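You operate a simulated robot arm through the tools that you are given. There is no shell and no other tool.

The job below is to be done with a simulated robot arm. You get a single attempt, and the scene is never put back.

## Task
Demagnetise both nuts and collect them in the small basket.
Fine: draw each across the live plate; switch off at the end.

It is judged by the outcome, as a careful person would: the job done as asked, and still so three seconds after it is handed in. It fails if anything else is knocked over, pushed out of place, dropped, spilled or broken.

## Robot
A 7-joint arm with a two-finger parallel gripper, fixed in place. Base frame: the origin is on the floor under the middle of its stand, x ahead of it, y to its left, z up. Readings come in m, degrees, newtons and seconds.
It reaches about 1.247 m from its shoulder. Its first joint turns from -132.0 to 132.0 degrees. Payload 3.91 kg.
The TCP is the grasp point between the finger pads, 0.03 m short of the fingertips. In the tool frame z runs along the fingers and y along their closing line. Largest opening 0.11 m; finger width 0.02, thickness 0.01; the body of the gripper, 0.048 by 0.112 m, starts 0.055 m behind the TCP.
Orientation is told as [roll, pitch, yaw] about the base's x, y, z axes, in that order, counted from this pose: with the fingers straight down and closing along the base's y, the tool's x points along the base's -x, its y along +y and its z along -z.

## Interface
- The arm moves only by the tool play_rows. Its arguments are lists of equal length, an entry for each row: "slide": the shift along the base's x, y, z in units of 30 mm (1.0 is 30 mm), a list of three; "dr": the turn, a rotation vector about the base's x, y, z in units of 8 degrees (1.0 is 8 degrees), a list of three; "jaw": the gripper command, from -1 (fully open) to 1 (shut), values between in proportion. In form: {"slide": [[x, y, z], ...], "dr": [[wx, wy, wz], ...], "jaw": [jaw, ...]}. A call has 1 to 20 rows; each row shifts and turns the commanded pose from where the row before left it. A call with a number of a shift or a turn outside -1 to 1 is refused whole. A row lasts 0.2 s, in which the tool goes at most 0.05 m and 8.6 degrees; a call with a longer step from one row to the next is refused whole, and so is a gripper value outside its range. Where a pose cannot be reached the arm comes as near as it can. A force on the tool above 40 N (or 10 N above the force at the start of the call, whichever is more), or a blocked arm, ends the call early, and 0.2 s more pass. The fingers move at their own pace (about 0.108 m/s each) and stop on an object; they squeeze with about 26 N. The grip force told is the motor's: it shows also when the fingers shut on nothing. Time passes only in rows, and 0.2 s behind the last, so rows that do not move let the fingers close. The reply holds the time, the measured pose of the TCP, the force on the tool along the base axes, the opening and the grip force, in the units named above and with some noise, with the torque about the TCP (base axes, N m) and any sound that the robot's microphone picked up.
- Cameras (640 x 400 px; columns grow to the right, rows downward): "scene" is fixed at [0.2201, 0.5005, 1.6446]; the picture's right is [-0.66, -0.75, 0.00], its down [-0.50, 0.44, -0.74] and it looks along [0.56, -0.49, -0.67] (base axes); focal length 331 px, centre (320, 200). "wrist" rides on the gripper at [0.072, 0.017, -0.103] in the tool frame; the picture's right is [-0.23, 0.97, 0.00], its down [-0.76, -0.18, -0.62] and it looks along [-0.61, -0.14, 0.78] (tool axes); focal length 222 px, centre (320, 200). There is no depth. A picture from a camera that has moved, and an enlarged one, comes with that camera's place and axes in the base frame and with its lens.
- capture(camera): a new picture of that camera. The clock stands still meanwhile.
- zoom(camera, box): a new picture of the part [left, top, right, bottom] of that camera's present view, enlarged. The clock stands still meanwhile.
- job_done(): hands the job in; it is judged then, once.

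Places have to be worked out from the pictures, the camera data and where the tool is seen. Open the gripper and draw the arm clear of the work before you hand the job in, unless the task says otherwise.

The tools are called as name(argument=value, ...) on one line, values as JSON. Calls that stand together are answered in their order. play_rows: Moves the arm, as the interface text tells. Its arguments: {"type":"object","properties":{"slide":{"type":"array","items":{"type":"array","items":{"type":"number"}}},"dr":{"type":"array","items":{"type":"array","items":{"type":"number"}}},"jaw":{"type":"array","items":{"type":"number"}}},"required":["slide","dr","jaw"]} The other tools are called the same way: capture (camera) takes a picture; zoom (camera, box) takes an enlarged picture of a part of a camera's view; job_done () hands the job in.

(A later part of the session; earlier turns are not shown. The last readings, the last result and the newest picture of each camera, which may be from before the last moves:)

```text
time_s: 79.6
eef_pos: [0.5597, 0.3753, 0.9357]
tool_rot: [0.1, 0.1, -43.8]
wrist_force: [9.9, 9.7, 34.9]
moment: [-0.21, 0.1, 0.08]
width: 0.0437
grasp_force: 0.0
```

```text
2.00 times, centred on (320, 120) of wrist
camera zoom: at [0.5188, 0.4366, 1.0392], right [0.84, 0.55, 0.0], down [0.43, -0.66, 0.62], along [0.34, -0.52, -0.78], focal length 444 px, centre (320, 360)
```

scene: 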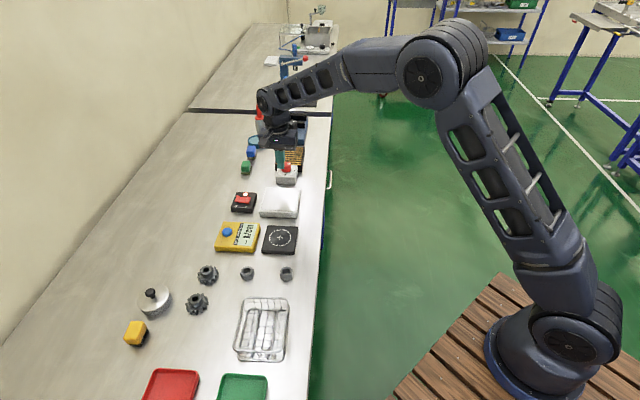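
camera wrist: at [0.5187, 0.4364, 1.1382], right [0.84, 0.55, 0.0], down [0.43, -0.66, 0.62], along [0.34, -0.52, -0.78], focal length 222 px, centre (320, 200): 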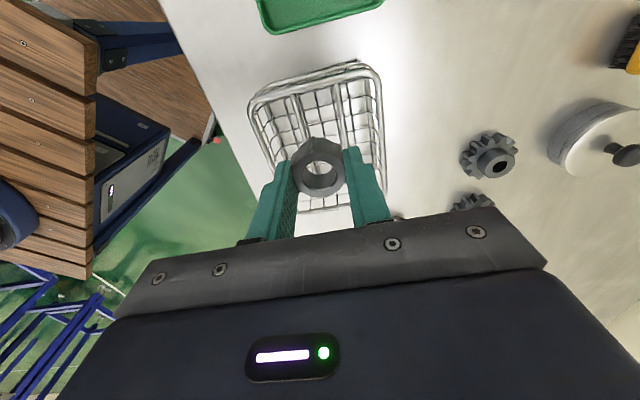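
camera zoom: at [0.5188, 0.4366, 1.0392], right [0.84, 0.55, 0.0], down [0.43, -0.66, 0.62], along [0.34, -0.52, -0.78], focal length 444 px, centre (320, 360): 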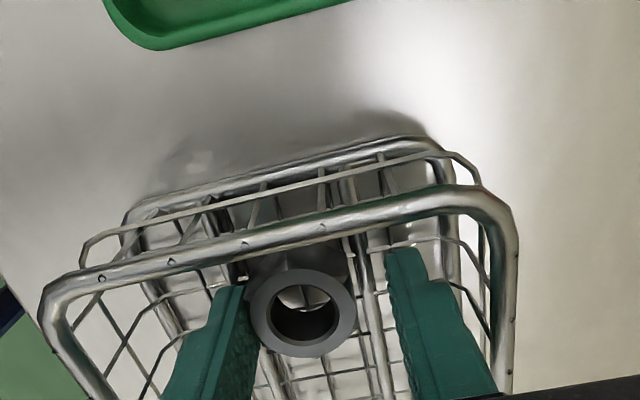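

Force stays up: the fingertips rest on the basket's floor rails, and the basket has nudged a few mm. I'm raising slowly without opening any further, to free them.

play_rows(slide=[[0, 0, 0.05], [0, 0, 0.05], [0, 0, 0.1], [0, 0, 0]], dr=[[0, 0, 0], [0, 0, 0], [0, 0, 0], [0, 0, 0]], jaw=[0.2, 0.2, 0.2, 0.2])

zoom(camera="wrist", box=[200, 20, 440, 220])

zoom(camera="scene", box=[220, 290, 310, 370])

```text
time_s: 80.6
eef_pos: [0.5579, 0.3753, 0.9409]
tool_rot: [0.1, 0.2, -43.7]
wrist_force: [-0.4, 0.4, 0.0]
moment: [-0.03, 0.03, 0.01]
width: 0.0439
grasp_force: 0.0
```

```text
2.00 times, centred on (320, 120) of wrist
camera zoom: at [0.5183, 0.4361, 1.0441], right [0.84, 0.55, 0.0], down [0.43, -0.66, 0.62], along [0.34, -0.52, -0.78], focal length 444 px, centre (320, 360)
```

zoom: 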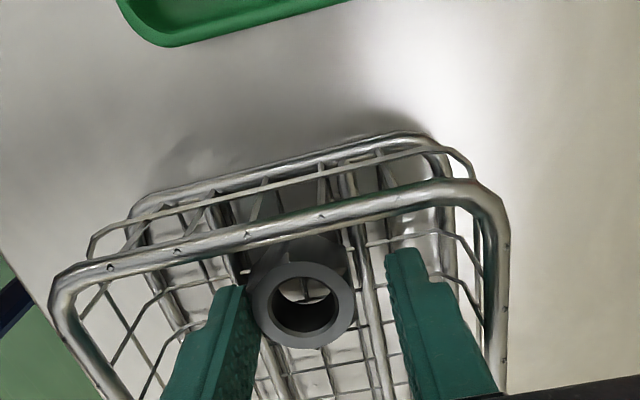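

```text
5.00 times, centred on (265, 330) of scene
camera zoom: at [0.2201, 0.5005, 1.6446], right [-0.66, -0.75, 0.0], down [-0.5, 0.44, -0.74], along [0.56, -0.49, -0.67], focal length 1657 px, centre (595, -450)
```

zoom: 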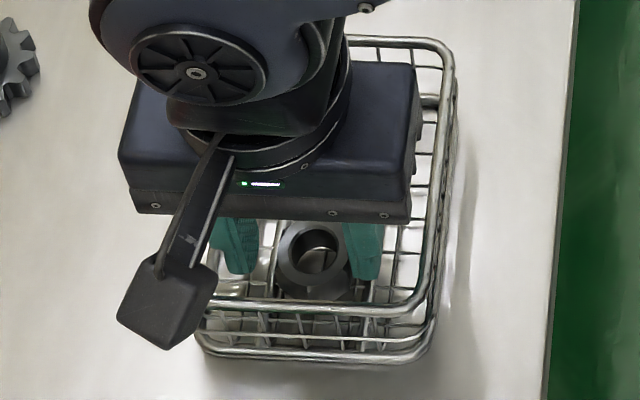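

Force is gone and the fingers are free. I'm raising straight out of the basket.

play_rows(slide=[[0, 0, 0.15], [0, 0, 0.25], [0, 0, 0.4], [0, 0, 0.6], [0, 0, 0.8], [0, 0, 0.8], [0, 0, 0.5], [0, 0, 0]], dr=[[0, 0, 0], [0, 0, 0], [0, 0, 0], [0, 0, 0], [0, 0, 0], [0, 0, 0], [0, 0, 0], [0, 0, 0]], jaw=[0.2, 0.2, 0.2, 0.2, 0.2, 0.2, 0.2, 0.2])

capture(camera="wrist")

zoom(camera="scene", box=[220, 290, 310, 370])

```text
time_s: 82.4
eef_pos: [0.5593, 0.3751, 1.0434]
tool_rot: [0.0, 0.2, -43.8]
wrist_force: [0.9, -0.3, -0.4]
moment: [0.02, 0.0, -0.01]
width: 0.044
grasp_force: 0.1
```

```text
taken
camera wrist: at [0.5198, 0.4365, 1.147], right [0.84, 0.55, 0.0], down [0.43, -0.66, 0.62], along [0.34, -0.52, -0.78], focal length 222 px, centre (320, 200)
```

wrist: 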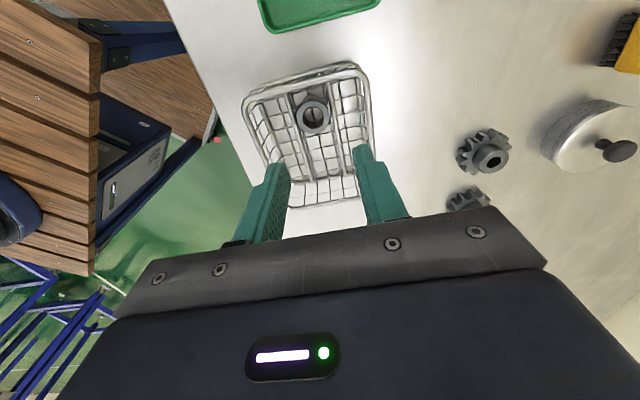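

```text
5.00 times, centred on (265, 330) of scene
camera zoom: at [0.2201, 0.5005, 1.6446], right [-0.66, -0.75, 0.0], down [-0.5, 0.44, -0.74], along [0.56, -0.49, -0.67], focal length 1657 px, centre (595, -450)
```

zoom: 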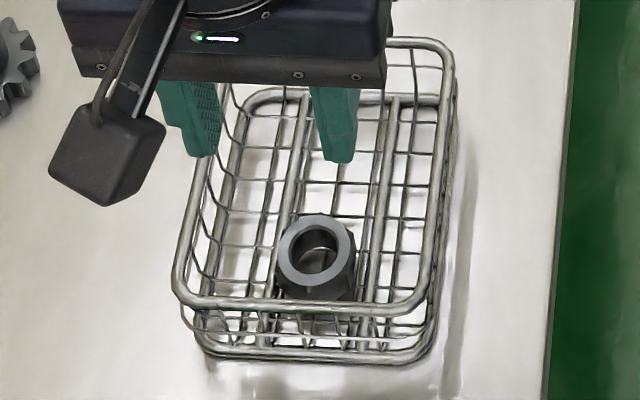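

Nut 1 is in the basket between the floor rails. The basket shifted only about 7 mm; I'll look at correcting that later. Now I'm moving above nut 2 with the tool turned back to −49°.

play_rows(slide=[[0.3, -0.12, 0], [0.6, -0.25, 0], [0.75, -0.31, 0], [0.75, -0.31, 0], [0.75, -0.31, 0], [0.75, -0.31, 0], [0.75, -0.31, 0], [0.75, -0.31, 0], [0.45, -0.18, 0], [0.22, -0.08, 0], [0, 0, 0]], dr=[[0, 0, -0.15], [0, 0, -0.15], [0, 0, -0.15], [0, 0, -0.17], [0, 0, 0], [0, 0, 0], [0, 0, 0], [0, 0, 0], [0, 0, 0], [0, 0, 0], [0, 0, 0]], jaw=[0.2, 0.2, -0.2, -0.2, -0.2, -0.2, -0.2, -0.2, -0.2, -0.2, -0.2])

zoom(camera="wrist", box=[200, 60, 460, 220])

zoom(camera="scene", box=[200, 280, 320, 370])

```text
time_s: 84.8
eef_pos: [0.742, 0.301, 1.0453]
tool_rot: [0.0, 0.1, -48.7]
wrist_force: [-0.7, 0.3, 0.7]
moment: [-0.01, 0.0, 0.01]
width: 0.0659
grasp_force: 0.0
```

```text
2.46 times, centred on (330, 140) of wrist
camera zoom: at [0.7073, 0.3655, 1.1485], right [0.88, 0.47, 0.0], down [0.37, -0.69, 0.62], along [0.29, -0.55, -0.78], focal length 547 px, centre (295, 348)
```

zoom: 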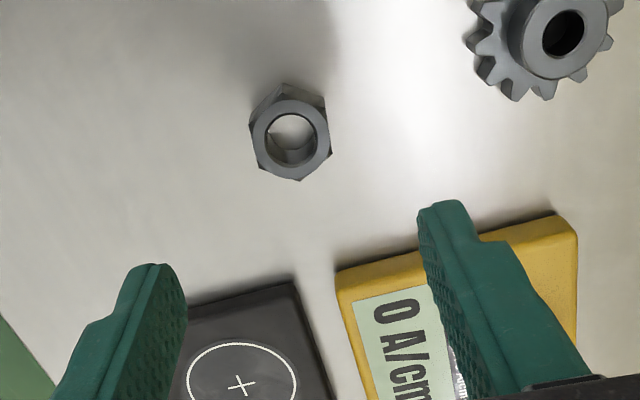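

```text
4.44 times, centred on (260, 325) of scene
camera zoom: at [0.2201, 0.5005, 1.6446], right [-0.66, -0.75, 0.0], down [-0.5, 0.44, -0.74], along [0.56, -0.49, -0.67], focal length 1473 px, centre (587, -356)
```

zoom: 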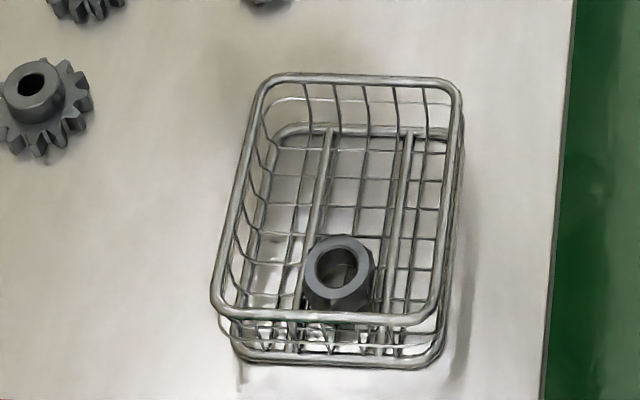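

Nut 2 appears centred under the gripper. I'm zooming on it to check the orientation of its flats.

zoom(camera="wrist", box=[296, 88, 342, 138])

```text
8.00 times, centred on (319, 113) of wrist
camera zoom: at [0.7073, 0.3655, 1.1485], right [0.88, 0.47, 0.0], down [0.37, -0.69, 0.62], along [0.29, -0.55, -0.78], focal length 1777 px, centre (328, 896)
```

zoom: 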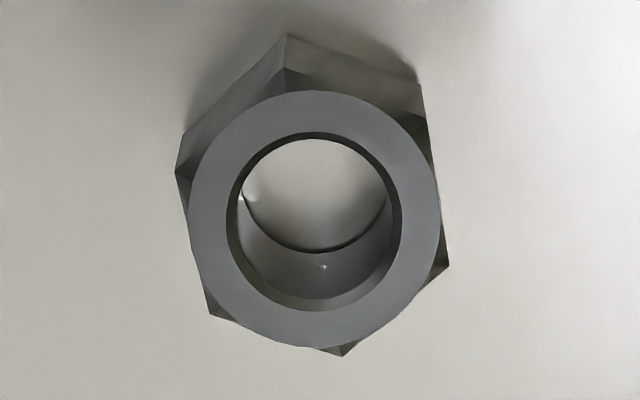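

Nut 2's flats lie at about 40° and its centre is about (0.7405, 0.2995). I'm lowering around it and gripping with the tips about 2 mm above the bench.

play_rows(slide=[[-0.05, -0.05, -0.8], [0, 0, -1], [0, 0, -0.9], [0, 0, -0.5], [0, 0, -0.3], [0, 0, -0.15], [0, 0, -0.1], [0, 0, 0], [0, 0, 0], [0, 0, 0], [0, 0, 0], [0, 0, 0]], dr=[[0, 0, -0.15], [0, 0, 0], [0, 0, 0], [0, 0, 0], [0, 0, 0], [0, 0, 0], [0, 0, 0], [0, 0, 0], [0, 0, 0], [0, 0, 0], [0, 0, 0], [0, 0, 0]], jaw=[-0.2, -0.2, -0.2, -0.2, -0.2, -0.2, -0.2, -0.2, 0.3, 1, 1, 1])

zoom(camera="scene", box=[220, 245, 280, 295])

zoom(camera="wrist", box=[250, 110, 390, 220])

```text
time_s: 87.4
eef_pos: [0.7388, 0.2979, 0.9339]
tool_rot: [0.0, 0.2, -49.8]
wrist_force: [-0.2, 0.8, 0.0]
moment: [-0.02, 0.0, 0.01]
width: 0.0316
grasp_force: 26.0
```

```text
8.00 times, centred on (250, 270) of scene
camera zoom: at [0.2201, 0.5005, 1.6446], right [-0.66, -0.75, 0.0], down [-0.5, 0.44, -0.74], along [0.56, -0.49, -0.67], focal length 2651 px, centre (880, -360)
```

zoom: 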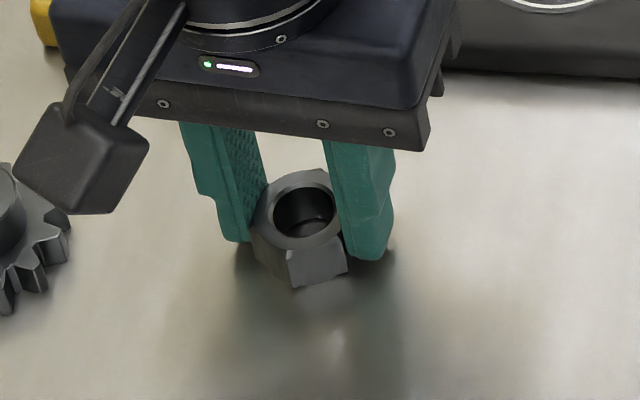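

```text
3.64 times, centred on (320, 165) of wrist
camera zoom: at [0.7056, 0.3633, 1.0371], right [0.89, 0.45, 0.0], down [0.35, -0.7, 0.62], along [0.28, -0.55, -0.78], focal length 808 px, centre (320, 327)
```

zoom: 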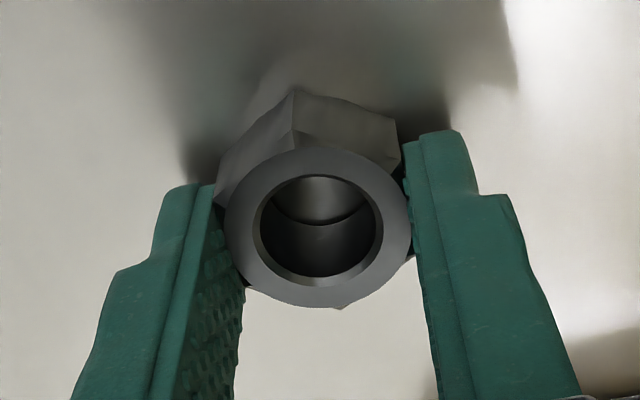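

The grip is about 1.5 mm shallower than the one that held well, so I'm reopening slightly, going 2 mm lower and regripping.

play_rows(slide=[[0, 0, 0], [0, 0, 0], [0, 0, -0.06], [0, 0, 0], [0, 0, 0], [0, 0, 0], [0, 0, 0]], dr=[[0, 0, 0], [0, 0, 0], [0, 0, 0], [0, 0, 0], [0, 0, 0], [0, 0, 0], [0, 0, 0]], jaw=[0.25, 0.25, 0.25, 0.25, 1, 1, 1])

```text
time_s: 89.0
eef_pos: [0.7385, 0.2995, 0.9318]
tool_rot: [0.0, 0.1, -50.0]
wrist_force: [0.2, -0.4, -0.6]
moment: [-0.03, -0.01, -0.02]
width: 0.0314
grasp_force: 25.7
```

Gripped at 31.4 mm with TCP z≈0.932. I'm lifting very gently with a ramp.

play_rows(slide=[[0, 0, 0.03], [0, 0, 0.03], [0, 0, 0.04], [0, 0, 0.06], [0, 0, 0.1], [0, 0, 0.12], [0, 0, 0.1], [0, 0, 0]], dr=[[0, 0, 0], [0, 0, 0], [0, 0, 0], [0, 0, 0], [0, 0, 0], [0, 0, 0], [0, 0, 0], [0, 0, 0]], jaw=[1, 1, 1, 1, 1, 1, 1, 1])

zoom(camera="scene", box=[220, 245, 280, 295])

```text
time_s: 90.8
eef_pos: [0.7402, 0.2987, 0.9455]
tool_rot: [0.1, 0.2, -50.0]
wrist_force: [0.4, -0.2, -0.4]
moment: [0.0, 0.01, 0.0]
width: 0.0313
grasp_force: 26.0
```

```text
8.00 times, centred on (250, 270) of scene
camera zoom: at [0.2201, 0.5005, 1.6446], right [-0.66, -0.75, 0.0], down [-0.5, 0.44, -0.74], along [0.56, -0.49, -0.67], focal length 2651 px, centre (880, -360)
```

zoom: 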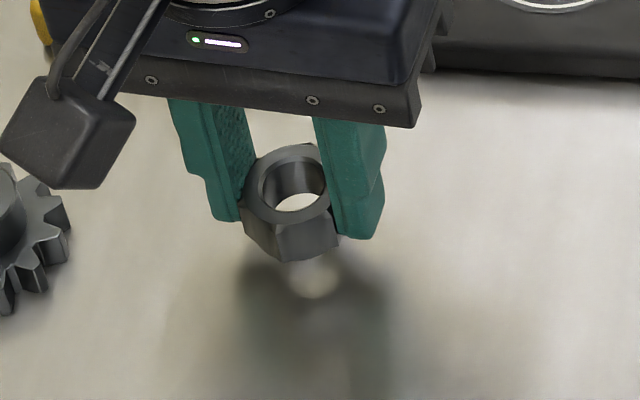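

Nut 2 is lifted cleanly. Raising it to a safe travel height.

play_rows(slide=[[0, 0, 0.12], [0, 0, 0.2], [0, 0, 0.3], [0, 0, 0.35], [0, 0, 0.35], [0, 0, 0.35], [0, 0, 0.35], [0, 0, 0.25], [0, 0, 0.12], [0, 0, 0]], dr=[[0, 0, 0], [0, 0, 0], [0, 0, 0], [0, 0, 0], [0, 0, 0], [0, 0, 0], [0, 0, 0], [0, 0, 0], [0, 0, 0], [0, 0, 0]], jaw=[1, 1, 1, 1, 1, 1, 1, 1, 1, 1])

play_rows(slide=[[0.117, -0.15, 0], [0.234, -0.3, 0], [0.35, -0.45, 0], [0.467, -0.6, 0], [0.467, -0.6, 0], [0.467, -0.6, 0], [0.467, -0.6, 0], [0.467, -0.6, 0], [0.467, -0.6, 0], [0.467, -0.6, 0], [0.467, -0.6, 0], [0.467, -0.6, 0], [0.467, -0.6, 0], [0.467, -0.6, 0], [0.467, -0.6, 0], [0.35, -0.45, 0], [0.234, -0.3, 0], [0.156, -0.2, 0], [0, 0, 0]], dr=[[0, 0, 0], [0, 0, 0], [0, 0, 0], [0, 0, 0], [0, 0, 0], [0, 0, 0], [0, 0, 0], [0, 0, 0], [0, 0, 0], [0, 0, 0], [0, 0, 0], [0, 0, 0], [0, 0, 0], [0, 0, 0], [0, 0, 0], [0, 0, 0], [0, 0, 0], [0, 0, 0], [0, 0, 0]], jaw=[1, 1, 1, 1, 1, 1, 1, 1, 1, 1, 1, 1, 1, 1, 1, 1, 1, 1, 1])

zoom(camera="scene", box=[225, 145, 325, 220])

zoom(camera="wrist", box=[200, 0, 500, 220])

```text
time_s: 93.0
eef_pos: [0.7393, 0.2998, 1.0187]
tool_rot: [0.1, 0.0, -50.0]
wrist_force: [0.1, -0.5, -0.7]
moment: [-0.01, 0.0, -0.01]
width: 0.0314
grasp_force: 26.2
```

```text
time_s: 97.0
eef_pos: [0.9517, 0.0271, 1.0171]
tool_rot: [0.0, 0.2, -49.8]
wrist_force: [0.2, -0.8, -0.5]
moment: [0.03, -0.03, 0.01]
width: 0.0312
grasp_force: 26.7
```

```text
5.33 times, centred on (275, 182) of scene
camera zoom: at [0.2201, 0.5005, 1.6446], right [-0.66, -0.75, 0.0], down [-0.5, 0.44, -0.74], along [0.56, -0.49, -0.67], focal length 1767 px, centre (560, 293)
```

zoom: 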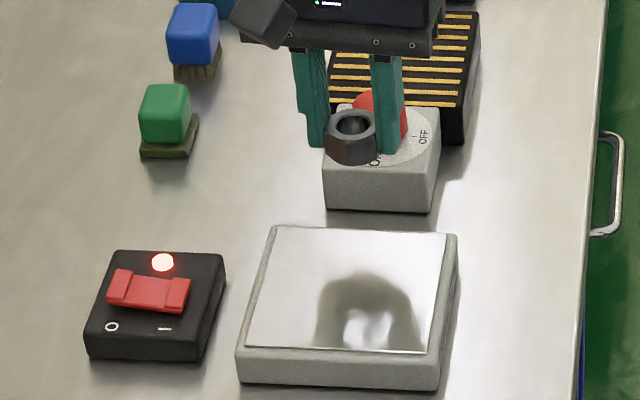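

```text
1.82 times, centred on (350, 110) of wrist
camera zoom: at [0.9168, 0.0922, 1.1203], right [0.89, 0.45, 0.0], down [0.35, -0.7, 0.62], along [0.28, -0.55, -0.78], focal length 404 px, centre (266, 364)
```

zoom: 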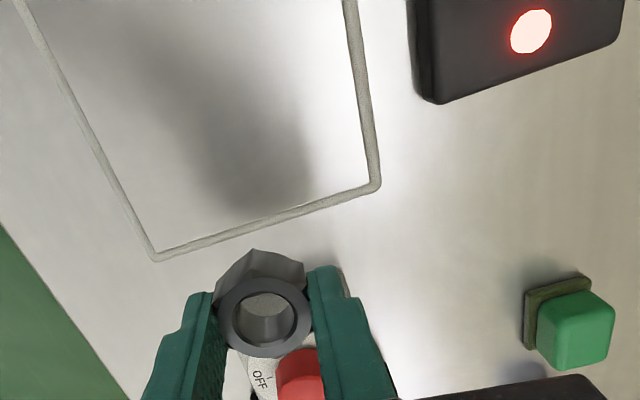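

Nut 2 is over the far edge and the lamp is still lit. Repeating the same pass: lowering, then moving 2 cm onto the plate and down to skim height.

play_rows(slide=[[0, 0, -0.15], [0, 0, -0.3], [0, 0, -0.4], [0, 0, -0.4], [0, 0, -0.3], [0, 0, -0.17], [0, 0, -0.08], [0, 0, 0], [-0.12, 0.12, 0], [-0.2, 0.2, 0], [-0.15, 0.15, 0], [0, 0, -0.04], [0, 0, -0.03], [0, 0, 0]], dr=[[0, 0, 0], [0, 0, 0], [0, 0, 0], [0, 0, 0], [0, 0, 0], [0, 0, 0], [0, 0, 0], [0, 0, 0], [0, 0, 0], [0, 0, 0], [0, 0, 0], [0, 0, 0], [0, 0, 0], [0, 0, 0]], jaw=[1, 1, 1, 1, 1, 1, 1, 1, 1, 1, 1, 1, 1, 1])

zoom(camera="scene", box=[255, 165, 305, 205])

```text
time_s: 100.0
eef_pos: [0.9365, 0.0412, 0.9617]
tool_rot: [0.1, 0.1, -49.8]
wrist_force: [0.1, -0.3, -0.6]
moment: [-0.05, 0.0, 0.01]
width: 0.0314
grasp_force: 26.0
```

```text
10.00 times, centred on (280, 185) of scene
camera zoom: at [0.2201, 0.5005, 1.6446], right [-0.66, -0.75, 0.0], down [-0.5, 0.44, -0.74], along [0.56, -0.49, -0.67], focal length 3314 px, centre (720, 350)
```

zoom: 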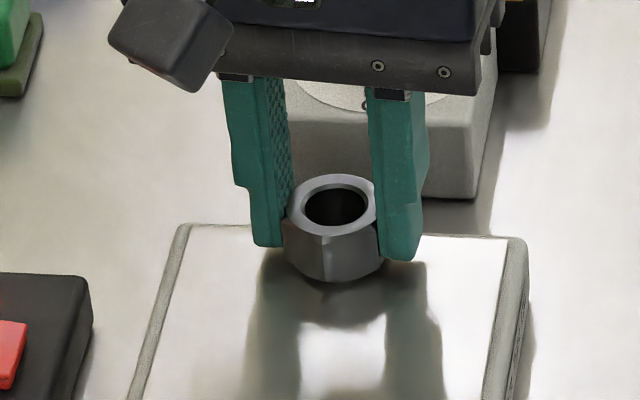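

About 1 mm above the surface. I'm lowering a hair and drawing slowly across the plate as with nut 1.

play_rows(slide=[[0, 0, -0.03], [-0.1, 0.1, 0], [-0.177, 0.177, 0], [-0.177, 0.177, 0], [-0.177, 0.177, 0], [-0.177, 0.177, 0], [-0.177, 0.177, 0], [-0.177, 0.177, 0], [-0.177, 0.177, 0], [-0.177, 0.177, 0], [-0.177, 0.177, 0], [-0.177, 0.177, 0], [-0.177, 0.177, 0], [-0.177, 0.177, 0], [-0.177, 0.177, 0], [-0.177, 0.177, 0], [-0.177, 0.177, 0], [-0.177, 0.177, 0], [-0.177, 0.177, 0], [-0.177, 0.177, 0]], dr=[[0, 0, 0], [0, 0, 0], [0, 0, 0], [0, 0, 0], [0, 0, 0], [0, 0, 0], [0, 0, 0], [0, 0, 0], [0, 0, 0], [0, 0, 0], [0, 0, 0], [0, 0, 0], [0, 0, 0], [0, 0, 0], [0, 0, 0], [0, 0, 0], [0, 0, 0], [0, 0, 0], [0, 0, 0], [0, 0, 0]], jaw=[1, 1, 1, 1, 1, 1, 1, 1, 1, 1, 1, 1, 1, 1, 1, 1, 1, 1, 1, 1])

play_rows(slide=[[-0.177, 0.177, 0], [-0.177, 0.177, 0.01], [-0.177, 0.177, 0.02], [-0.177, 0.177, 0.02], [-0.177, 0.177, 0.02], [-0.177, 0.177, 0.02], [-0.177, 0.177, 0.02], [-0.177, 0.177, 0.02], [-0.177, 0.177, 0.02], [-0.177, 0.177, 0.02], [-0.2, 0.2, 0.05], [-0.2, 0.2, 0.1], [-0.2, 0.2, 0.15], [-0.2, 0.2, 0.2], [-0.2, 0.2, 0.2], [-0.2, 0.2, 0.2], [-0.15, 0.15, 0.15], [-0.1, 0.1, 0.05], [0, 0, 0]], dr=[[0, 0, 0], [0, 0, 0], [0, 0, 0], [0, 0, 0], [0, 0, 0], [0, 0, 0], [0, 0, 0], [0, 0, 0], [0, 0, 0], [0, 0, 0], [0, 0, 0], [0, 0, 0], [0, 0, 0], [0, 0, 0], [0, 0, 0], [0, 0, 0], [0, 0, 0], [0, 0, 0], [0, 0, 0]], jaw=[1, 1, 1, 1, 1, 1, 1, 1, 1, 1, 1, 1, 1, 1, 1, 1, 1, 1, 1])

zoom(camera="scene", box=[200, 180, 340, 300])

```text
time_s: 104.2
eef_pos: [0.8383, 0.1419, 0.9619]
tool_rot: [0.1, 0.2, -49.9]
wrist_force: [0.8, -0.5, -0.5]
moment: [-0.01, 0.03, 0.0]
width: 0.0312
grasp_force: 26.3
```

```text
time_s: 108.2
eef_pos: [0.7409, 0.2357, 0.9996]
tool_rot: [0.0, 0.1, -50.1]
wrist_force: [0.2, 0.5, -1.3]
moment: [0.0, 0.03, 0.0]
width: 0.0312
grasp_force: 26.0
```

```text
3.33 times, centred on (270, 240) of scene
camera zoom: at [0.2201, 0.5005, 1.6446], right [-0.66, -0.75, 0.0], down [-0.5, 0.44, -0.74], along [0.56, -0.49, -0.67], focal length 1105 px, centre (487, 67)
```

zoom: 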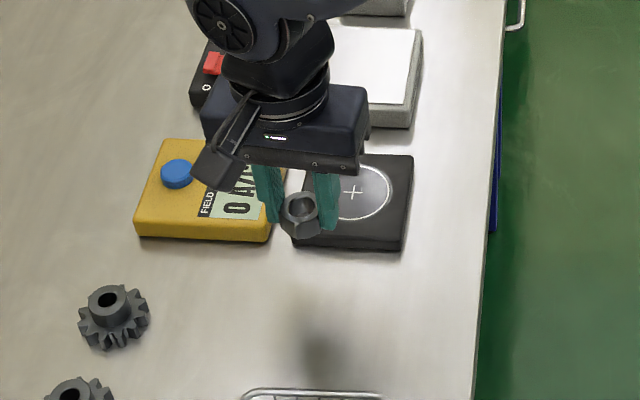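

Nut 2 has been drawn across and away the same way. I'll verify it on the meter too: moving over the cross and lowering.

play_rows(slide=[[0.1, -0.19, 0], [0.2, -0.37, 0], [0.3, -0.55, 0], [0.3, -0.54, 0], [0.27, -0.47, 0], [0.18, -0.3, 0], [0, 0, 0], [0, 0, -0.15], [0, 0, -0.3], [0, 0, -0.35], [0, 0, -0.35], [0, 0, -0.25], [0, 0, -0.15], [0, 0, -0.08], [0, 0, 0]], dr=[[0, 0, 0], [0, 0, 0], [0, 0, 0], [0, 0, 0], [0, 0, 0], [0, 0, 0], [0, 0, 0], [0, 0, 0], [0, 0, 0], [0, 0, 0], [0, 0, 0], [0, 0, 0], [0, 0, 0], [0, 0, 0], [0, 0, 0]], jaw=[1, 1, 1, 1, 1, 1, 1, 1, 1, 1, 1, 1, 1, 1, 1])

zoom(camera="wrist", box=[200, 60, 460, 220])

```text
time_s: 111.4
eef_pos: [0.7831, 0.1625, 0.9514]
tool_rot: [0.0, 0.1, -49.9]
wrist_force: [0.2, -0.6, -0.7]
moment: [-0.02, 0.01, 0.0]
width: 0.0312
grasp_force: 25.7
```

```text
2.46 times, centred on (330, 140) of wrist
camera zoom: at [0.7497, 0.2285, 1.0536], right [0.89, 0.45, 0.0], down [0.35, -0.7, 0.62], along [0.28, -0.55, -0.78], focal length 547 px, centre (295, 348)
```

zoom: 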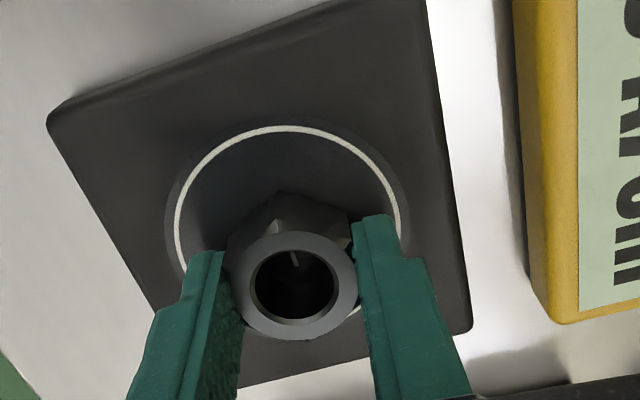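

Centred over the cross again. Lowering to contact in 1 mm steps.

play_rows(slide=[[0, 0, -0.03], [0, 0, -0.03], [0, 0, -0.03], [0, 0, 0]], dr=[[0, 0, 0], [0, 0, 0], [0, 0, 0], [0, 0, 0]], jaw=[1, 1, 1, 1])

play_rows(slide=[[0, 0, -0.03], [0, 0, 0]], dr=[[0, 0, 0], [0, 0, 0]], jaw=[1, 1])

```text
time_s: 112.4
eef_pos: [0.7824, 0.1637, 0.9484]
tool_rot: [0.1, 0.0, -50.0]
wrist_force: [0.3, -4.2, 10.3]
moment: [-0.06, 0.1, 0.01]
width: 0.0314
grasp_force: 26.0
```

```text
time_s: 113.0
eef_pos: [0.7834, 0.1638, 0.9476]
tool_rot: [0.1, 0.1, -50.0]
wrist_force: [5.2, -2.0, 16.7]
moment: [-0.01, -0.09, -0.03]
width: 0.031
grasp_force: 26.0
```

Contact is made. I'm easing up a millimetre, opening and rising clear.

play_rows(slide=[[0, 0, 0.05], [0, 0, 0], [0, 0, 0], [0, 0, 0], [0, 0, 0], [0, 0, 0.3], [0, 0, 0.8], [0, 0, 1], [0, 0, 0.6], [0, 0, 0]], dr=[[0, 0, 0], [0, 0, 0], [0, 0, 0], [0, 0, 0], [0, 0, 0], [0, 0, 0], [0, 0, 0], [0, 0, 0], [0, 0, 0], [0, 0, 0]], jaw=[1, 0.3, 0, -0.2, -0.2, -0.2, -0.2, -0.2, -0.2, -0.2])

zoom(camera="scene", box=[200, 205, 320, 295])

```text
time_s: 115.2
eef_pos: [0.7825, 0.1616, 1.0295]
tool_rot: [0.0, 0.1, -49.9]
wrist_force: [0.9, -0.3, -0.7]
moment: [0.01, 0.0, 0.03]
width: 0.0662
grasp_force: 0.0
```

```text
4.44 times, centred on (260, 250) of scene
camera zoom: at [0.2201, 0.5005, 1.6446], right [-0.66, -0.75, 0.0], down [-0.5, 0.44, -0.74], along [0.56, -0.49, -0.67], focal length 1473 px, centre (587, -22)
```

zoom: 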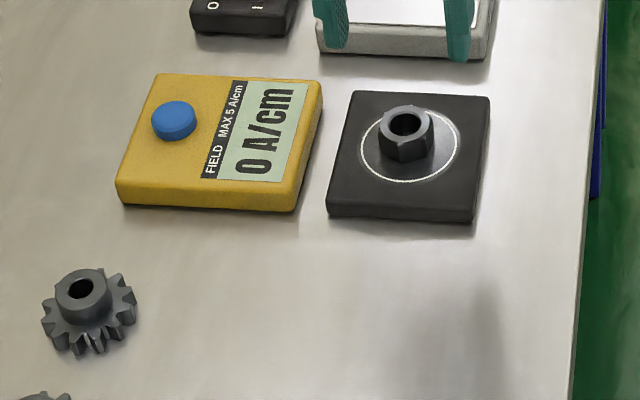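

Nut 2 is on the pad. I'm going to the blue button again with shut fingers.

play_rows(slide=[[0.2, 0.2, 0.1], [0.55, 0.57, 0], [0.55, 0.57, 0], [0.55, 0.57, 0], [0.55, 0.57, 0], [0.55, 0.57, 0], [0.53, 0.58, 0], [0, 0, -0.6], [0, 0, -0.8], [0, 0, -0.5], [0, 0, -0.1], [0, 0, 0]], dr=[[0, 0, 0], [0, 0, 0], [0, 0, 0], [0, 0, 0], [0, 0, 0], [0, 0, 0], [0, 0, 0], [0, 0, 0], [0, 0, 0], [0, 0, 0], [0, 0, 0], [0, 0, 0]], jaw=[-0.2, -0.2, 0.3, 0.6, 1, 1, 1, 1, 1, 1, 1, 1])

zoom(camera="scene", box=[205, 205, 275, 260])

```text
time_s: 117.8
eef_pos: [0.8883, 0.2722, 0.9714]
tool_rot: [0.1, 0.1, -49.9]
wrist_force: [0.0, -0.1, -0.3]
moment: [-0.01, 0.02, -0.03]
width: 0.0
grasp_force: 25.7
```

```text
7.27 times, centred on (240, 232) of scene
camera zoom: at [0.2201, 0.5005, 1.6446], right [-0.66, -0.75, 0.0], down [-0.5, 0.44, -0.74], along [0.56, -0.49, -0.67], focal length 2410 px, centre (902, -36)
```

zoom: 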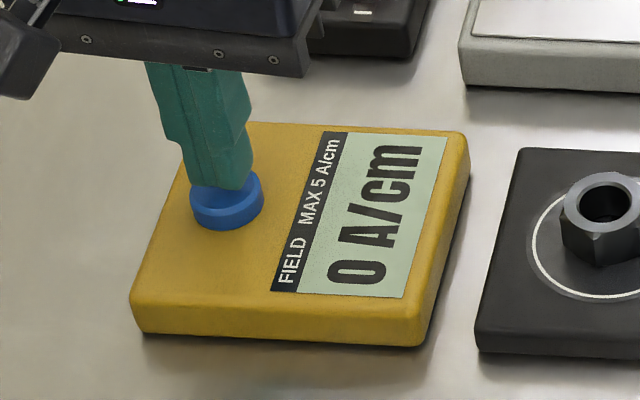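

Pressing the button in small steps down to about TCP 0.9585, where it clicked before.

play_rows(slide=[[0, 0, -0.15], [0, 0, -0.1], [0, 0, -0.06], [0, 0, -0.06], [0, 0, -0.06], [0, 0, 0]], dr=[[0, 0, 0], [0, 0, 0], [0, 0, 0], [0, 0, 0], [0, 0, 0], [0, 0, 0]], jaw=[1, 1, 1, 1, 1, 1])

zoom(camera="scene", box=[205, 205, 275, 260])

```text
time_s: 119.2
eef_pos: [0.8855, 0.2744, 0.9598]
tool_rot: [0.2, 0.1, -49.9]
wrist_force: [3.1, 2.8, 8.0]
moment: [0.05, -0.14, 0.03]
width: 0.0
grasp_force: 26.0
heard: click
```

```text
7.27 times, centred on (240, 232) of scene
camera zoom: at [0.2201, 0.5005, 1.6446], right [-0.66, -0.75, 0.0], down [-0.5, 0.44, -0.74], along [0.56, -0.49, -0.67], focal length 2410 px, centre (902, -36)
```

zoom: 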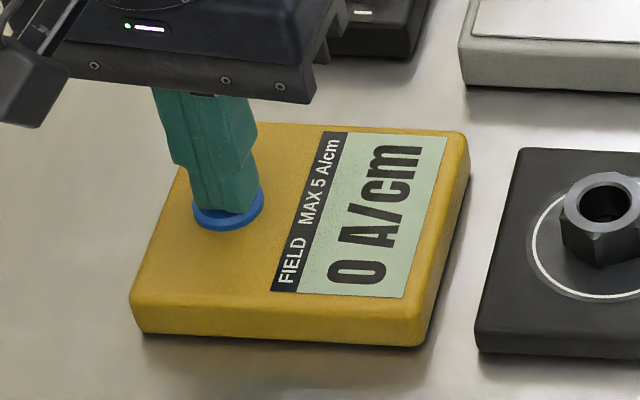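

It clicked again and reads 0 A/cm, so nut 2 is demagnetised too. Lifting off and returning above nut 2 with the jaws open.

play_rows(slide=[[0, 0, 0.3], [0, 0, 0.8], [0, 0, 1], [-0.3, -0.3, 0.3], [-0.53, -0.55, 0], [-0.53, -0.55, 0], [-0.53, -0.55, 0], [-0.53, -0.55, 0], [-0.53, -0.55, 0], [-0.5, -0.57, 0], [0, 0, 0], [0, 0, 0]], dr=[[0, 0, 0], [0, 0, 0], [0, 0, 0], [0, 0, 0], [0, 0, 0], [0, 0, 0], [0, 0, 0], [0, 0, 0], [0, 0, 0], [0, 0, 0], [0, 0, 0], [0, 0, 0]], jaw=[1, 1, 1, 1, 1, 0.5, 0, -0.2, -0.2, -0.2, -0.2, -0.2])

zoom(camera="wrist", box=[200, 60, 460, 220])

zoom(camera="scene", box=[200, 190, 320, 265])

```text
time_s: 121.8
eef_pos: [0.7835, 0.1659, 1.0327]
tool_rot: [-0.1, 0.1, -50.0]
wrist_force: [-0.5, -0.1, 0.2]
moment: [0.01, -0.01, 0.01]
width: 0.0659
grasp_force: 0.2
```

```text
2.46 times, centred on (330, 140) of wrist
camera zoom: at [0.75, 0.2311, 1.1356], right [0.89, 0.45, 0.0], down [0.36, -0.7, 0.62], along [0.28, -0.55, -0.78], focal length 547 px, centre (295, 348)
```

zoom: 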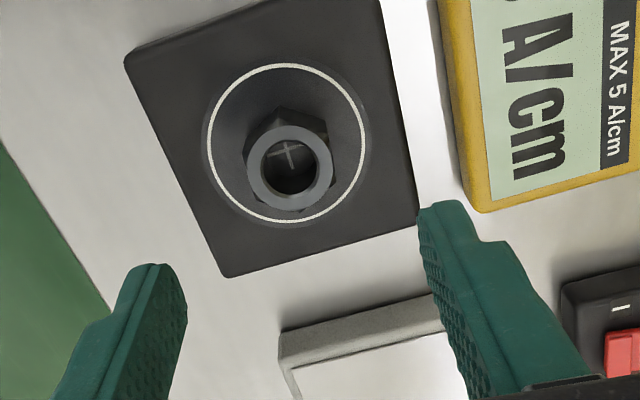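

```text
5.33 times, centred on (260, 228) of scene
camera zoom: at [0.2201, 0.5005, 1.6446], right [-0.66, -0.75, 0.0], down [-0.5, 0.44, -0.74], along [0.56, -0.49, -0.67], focal length 1767 px, centre (640, 53)
```

zoom: 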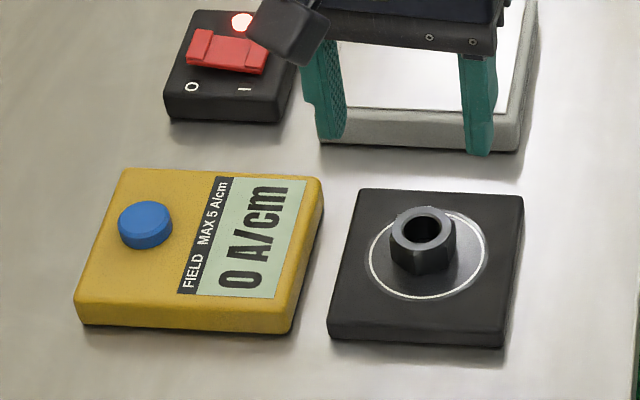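

Nut 2 is at (0.782, 0.1635). I'm lowering around it and gripping.

play_rows(slide=[[-0.04, -0.07, -0.7], [0, 0, -0.9], [0, 0, -0.6], [0, 0, -0.3], [0, 0, -0.2], [0, 0, -0.13], [0, 0, 0], [0, 0, 0], [0, 0, 0], [0, 0, 0], [0, 0, 0]], dr=[[0, 0, 0], [0, 0, 0], [0, 0, 0], [0, 0, 0], [0, 0, 0], [0, 0, 0], [0, 0, 0], [0, 0, 0], [0, 0, 0], [0, 0, 0], [0, 0, 0]], jaw=[-0.2, -0.2, -0.2, -0.2, -0.2, -0.2, -0.2, 0.3, 1, 1, 1])

play_rows(slide=[[0, 0, 0.03], [0, 0, 0.04], [0, 0, 0.06], [0, 0, 0.1], [0, 0, 0.15], [0, 0, 0.2], [0, 0, 0.3], [0, 0, 0.35], [0, 0, 0.35], [0, 0, 0.35], [0, 0, 0.3], [0, 0, 0.2], [0, 0, 0.1], [0, 0, 0]], dr=[[0, 0, 0], [0, 0, 0], [0, 0, 0], [0, 0, 0], [0, 0, 0], [0, 0, 0], [0, 0, 0], [0, 0, 0], [0, 0, 0], [0, 0, 0], [0, 0, 0], [0, 0, 0], [0, 0, 0], [0, 0, 0]], jaw=[1, 1, 1, 1, 1, 1, 1, 1, 1, 1, 1, 1, 1, 1])

zoom(camera="wrist", box=[200, 60, 460, 220])

zoom(camera="scene", box=[200, 280, 320, 370])

```text
time_s: 124.2
eef_pos: [0.7827, 0.1602, 0.9462]
tool_rot: [0.0, 0.1, -49.8]
wrist_force: [-1.0, 0.0, 0.3]
moment: [-0.01, 0.0, 0.0]
width: 0.0315
grasp_force: 25.5
```

```text
time_s: 127.2
eef_pos: [0.7806, 0.1631, 1.023]
tool_rot: [0.0, 0.0, -49.9]
wrist_force: [-0.5, 0.6, 0.1]
moment: [-0.03, -0.01, -0.01]
width: 0.0315
grasp_force: 26.0
```

```text
2.46 times, centred on (330, 140) of wrist
camera zoom: at [0.7475, 0.2273, 1.1255], right [0.89, 0.45, 0.0], down [0.35, -0.7, 0.62], along [0.28, -0.55, -0.78], focal length 547 px, centre (295, 348)
```

zoom: 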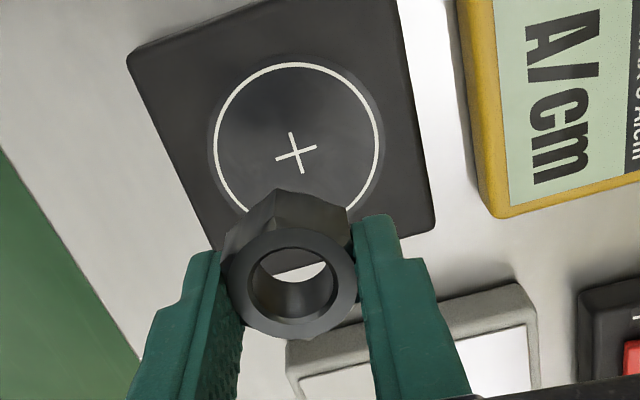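

```text
4.44 times, centred on (260, 325) of scene
camera zoom: at [0.2201, 0.5005, 1.6446], right [-0.66, -0.75, 0.0], down [-0.5, 0.44, -0.74], along [0.56, -0.49, -0.67], focal length 1473 px, centre (587, -356)
```

zoom: 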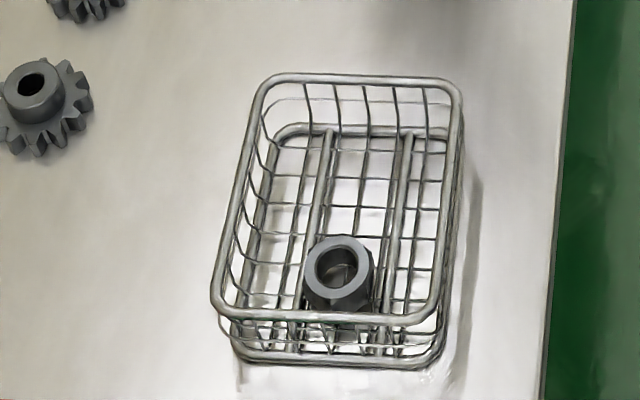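

Nut 2 is held. By the scene picture the basket's centre is now about (0.572, 0.354), with nut 1 in its far half. I'm carrying nut 2 above the near half at (0.591, 0.336).

play_rows(slide=[[-0.15, 0.137, 0.1], [-0.3, 0.273, 0.2], [-0.45, 0.41, 0.15], [-0.5, 0.456, 0], [-0.5, 0.456, 0], [-0.5, 0.456, 0], [-0.5, 0.456, 0], [-0.5, 0.456, 0], [-0.5, 0.456, 0], [-0.5, 0.456, 0], [-0.5, 0.456, 0], [-0.5, 0.456, 0], [-0.45, 0.41, 0], [-0.3, 0.273, 0], [-0.17, 0.155, 0], [0, 0, 0]], dr=[[0, 0, 0], [0, 0, 0.12], [0, 0, 0.16], [0, 0, 0.16], [0, 0, 0.16], [0, 0, 0.16], [0, 0, 0], [0, 0, 0], [0, 0, 0], [0, 0, 0], [0, 0, 0], [0, 0, 0], [0, 0, 0], [0, 0, 0], [0, 0, 0], [0, 0, 0]], jaw=[1, 1, 1, 1, 1, 1, 1, 1, 1, 1, 1, 1, 1, 1, 1, 1])

zoom(camera="wrist", box=[220, 40, 420, 220])

zoom(camera="scene", box=[210, 265, 320, 370])

```text
time_s: 130.6
eef_pos: [0.5927, 0.3364, 1.0358]
tool_rot: [0.0, 0.0, -43.9]
wrist_force: [0.0, 0.1, -0.9]
moment: [0.0, 0.03, 0.03]
width: 0.031
grasp_force: 26.2
```

```text
2.22 times, centred on (320, 130) of wrist
camera zoom: at [0.5527, 0.3976, 1.1396], right [0.84, 0.54, 0.0], down [0.43, -0.66, 0.62], along [0.34, -0.52, -0.78], focal length 494 px, centre (320, 356)
```

zoom: 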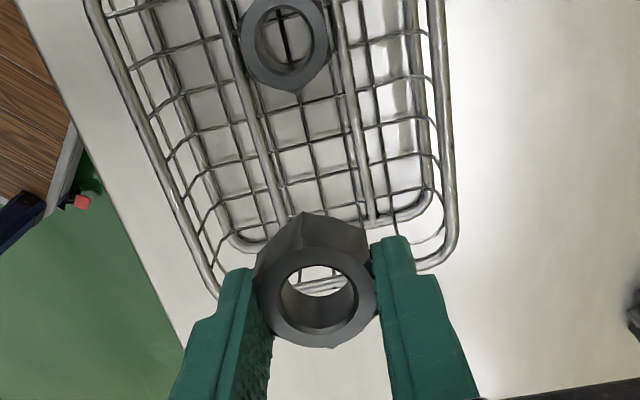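

```text
3.81 times, centred on (265, 318) of scene
camera zoom: at [0.2201, 0.5005, 1.6446], right [-0.66, -0.75, 0.0], down [-0.5, 0.44, -0.74], along [0.56, -0.49, -0.67], focal length 1262 px, centre (530, -248)
```

zoom: 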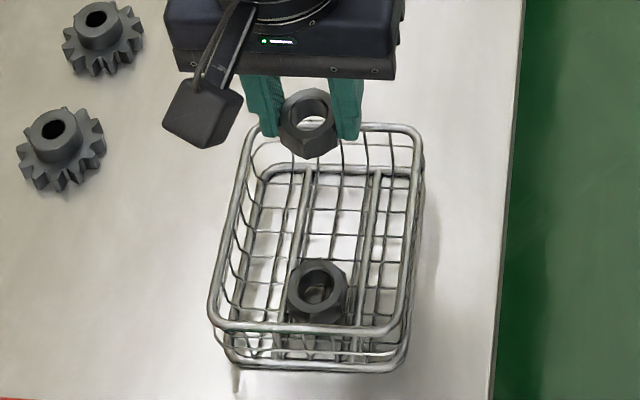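

Nut 2 is lined up over the free half of the basket, about 3 cm inside the near rim. Lowering to about 1 cm above the floor.

play_rows(slide=[[-0.02, -0.02, -0.15], [0, 0, -0.3], [0, 0, -0.4], [0, 0, -0.45], [0, 0, -0.45], [0, 0, -0.4], [0, 0, -0.35], [0, 0, -0.25], [0, 0, -0.15], [0, 0, 0]], dr=[[0, 0, 0], [0, 0, 0], [0, 0, 0], [0, 0, 0], [0, 0, 0], [0, 0, 0], [0, 0, 0], [0, 0, 0], [0, 0, 0], [0, 0, 0]], jaw=[1, 1, 1, 1, 1, 1, 1, 1, 1, 1])

zoom(camera="wrist", box=[200, 20, 440, 220])

zoom(camera="scene", box=[220, 285, 310, 370])

```text
time_s: 132.8
eef_pos: [0.5921, 0.3351, 0.9492]
tool_rot: [0.0, 0.1, -43.9]
wrist_force: [-0.9, -0.1, -0.6]
moment: [0.03, -0.01, 0.04]
width: 0.0312
grasp_force: 26.0
```

```text
2.00 times, centred on (320, 120) of wrist
camera zoom: at [0.5514, 0.3959, 1.0518], right [0.84, 0.54, 0.0], down [0.43, -0.66, 0.62], along [0.34, -0.52, -0.78], focal length 444 px, centre (320, 360)
```

zoom: 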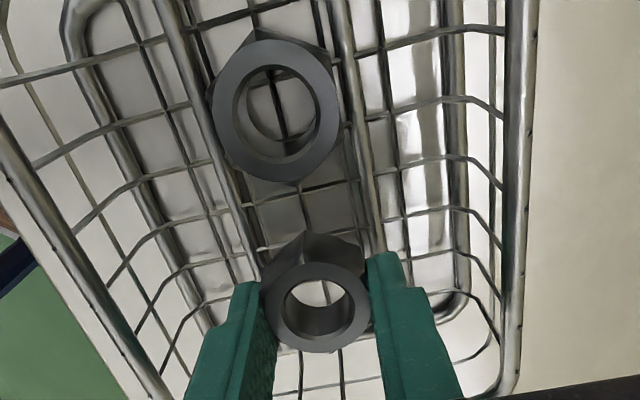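

```text
4.71 times, centred on (265, 328) of scene
camera zoom: at [0.2201, 0.5005, 1.6446], right [-0.66, -0.75, 0.0], down [-0.5, 0.44, -0.74], along [0.56, -0.49, -0.67], focal length 1559 px, centre (579, -400)
```

zoom: 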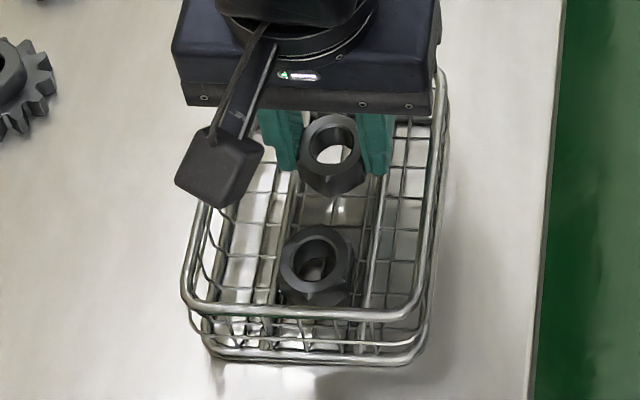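

Everything is clear on both sides. Lowering to just above the rails (TCP≈0.938), without pressing on them this time.

play_rows(slide=[[0, 0, -0.1], [0, 0, -0.1], [0, 0, -0.08], [0, 0, -0.05], [0, 0, -0.03], [0, 0, 0]], dr=[[0, 0, 0], [0, 0, 0], [0, 0, 0], [0, 0, 0], [0, 0, 0], [0, 0, 0]], jaw=[1, 1, 1, 1, 1, 1])

zoom(camera="wrist", box=[200, 20, 440, 220])

```text
time_s: 134.2
eef_pos: [0.5906, 0.3353, 0.9386]
tool_rot: [-0.1, 0.1, -43.8]
wrist_force: [0.0, -0.1, -0.9]
moment: [0.02, -0.01, 0.01]
width: 0.0312
grasp_force: 26.1
```

```text
2.00 times, centred on (320, 120) of wrist
camera zoom: at [0.5509, 0.3963, 1.0413], right [0.84, 0.54, 0.0], down [0.43, -0.66, 0.62], along [0.34, -0.52, -0.78], focal length 444 px, centre (320, 360)
```

zoom: 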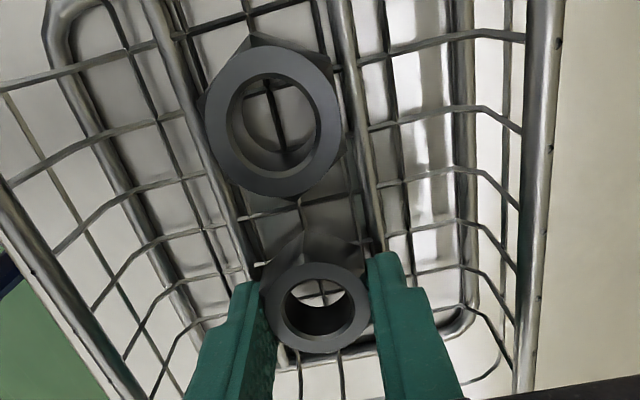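

Just above the floor with no force. One more millimetre, then open slightly to let the nut settle.

play_rows(slide=[[0, 0, -0.03], [0, 0, 0], [0, 0, 0], [0, 0, 0], [0, 0, 0]], dr=[[0, 0, 0], [0, 0, 0], [0, 0, 0], [0, 0, 0], [0, 0, 0]], jaw=[1, 1, 0.38, 0.28, 0.28])

zoom(camera="wrist", box=[200, 20, 440, 220])

```text
time_s: 135.4
eef_pos: [0.5915, 0.336, 0.9367]
tool_rot: [0.1, 0.1, -43.9]
wrist_force: [0.4, -0.7, -0.1]
moment: [0.03, 0.01, 0.01]
width: 0.0395
grasp_force: 0.0
```

```text
2.00 times, centred on (320, 120) of wrist
camera zoom: at [0.5516, 0.3963, 1.04], right [0.84, 0.54, 0.0], down [0.43, -0.66, 0.62], along [0.34, -0.52, -0.78], focal length 444 px, centre (320, 360)
```

zoom: 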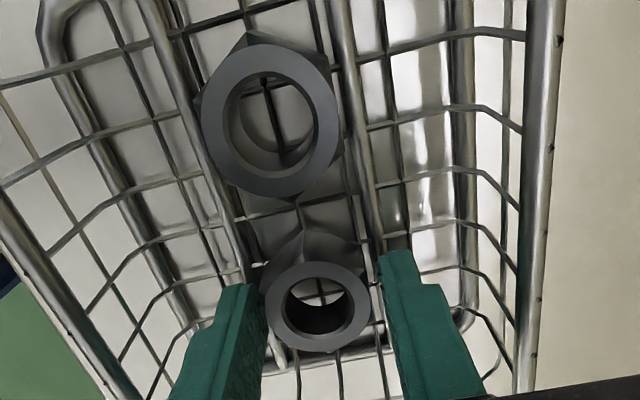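

Released without disturbing the basket. Rising straight out.

play_rows(slide=[[0, 0, 0.1], [0, 0, 0.2], [0, 0, 0.3], [0, 0, 0.5], [0, 0, 0.8], [0, 0, 0.8], [0, 0, 0.7], [0, 0, 0.3], [0, 0, 0]], dr=[[0, 0, 0], [0, 0, 0], [0, 0, 0], [0, 0, 0], [0, 0, 0], [0, 0, 0], [0, 0, 0], [0, 0, 0], [0, 0, 0]], jaw=[0.28, 0.28, 0.28, 0.28, 0.28, 0.28, 0.28, 0.28, 0.28])

zoom(camera="wrist", box=[200, 0, 440, 200])

zoom(camera="scene", box=[225, 285, 305, 370])

```text
time_s: 137.4
eef_pos: [0.592, 0.3347, 1.0475]
tool_rot: [0.0, 0.2, -43.9]
wrist_force: [-0.7, -0.1, 0.1]
moment: [0.0, -0.01, 0.0]
width: 0.0394
grasp_force: 0.0
```

```text
2.00 times, centred on (320, 100) of wrist
camera zoom: at [0.551, 0.3959, 1.1511], right [0.84, 0.54, 0.0], down [0.43, -0.66, 0.62], along [0.34, -0.52, -0.78], focal length 444 px, centre (320, 400)
```

zoom: 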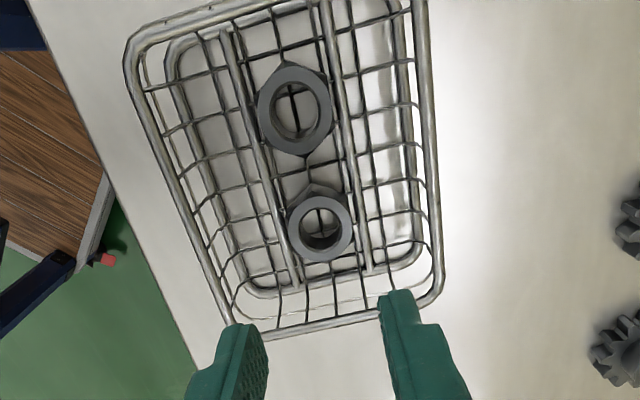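

```text
4.71 times, centred on (265, 328) of scene
camera zoom: at [0.2201, 0.5005, 1.6446], right [-0.66, -0.75, 0.0], down [-0.5, 0.44, -0.74], along [0.56, -0.49, -0.67], focal length 1559 px, centre (579, -400)
```

zoom: 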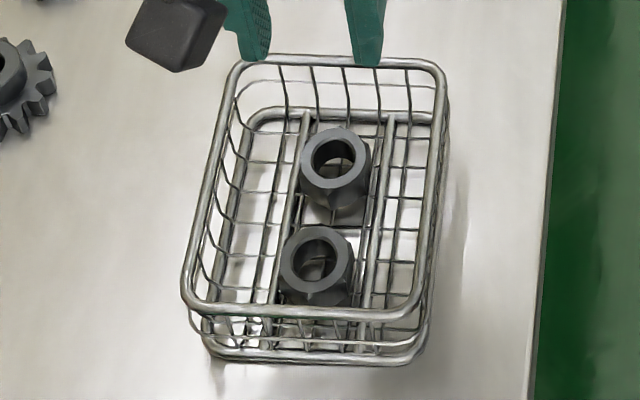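

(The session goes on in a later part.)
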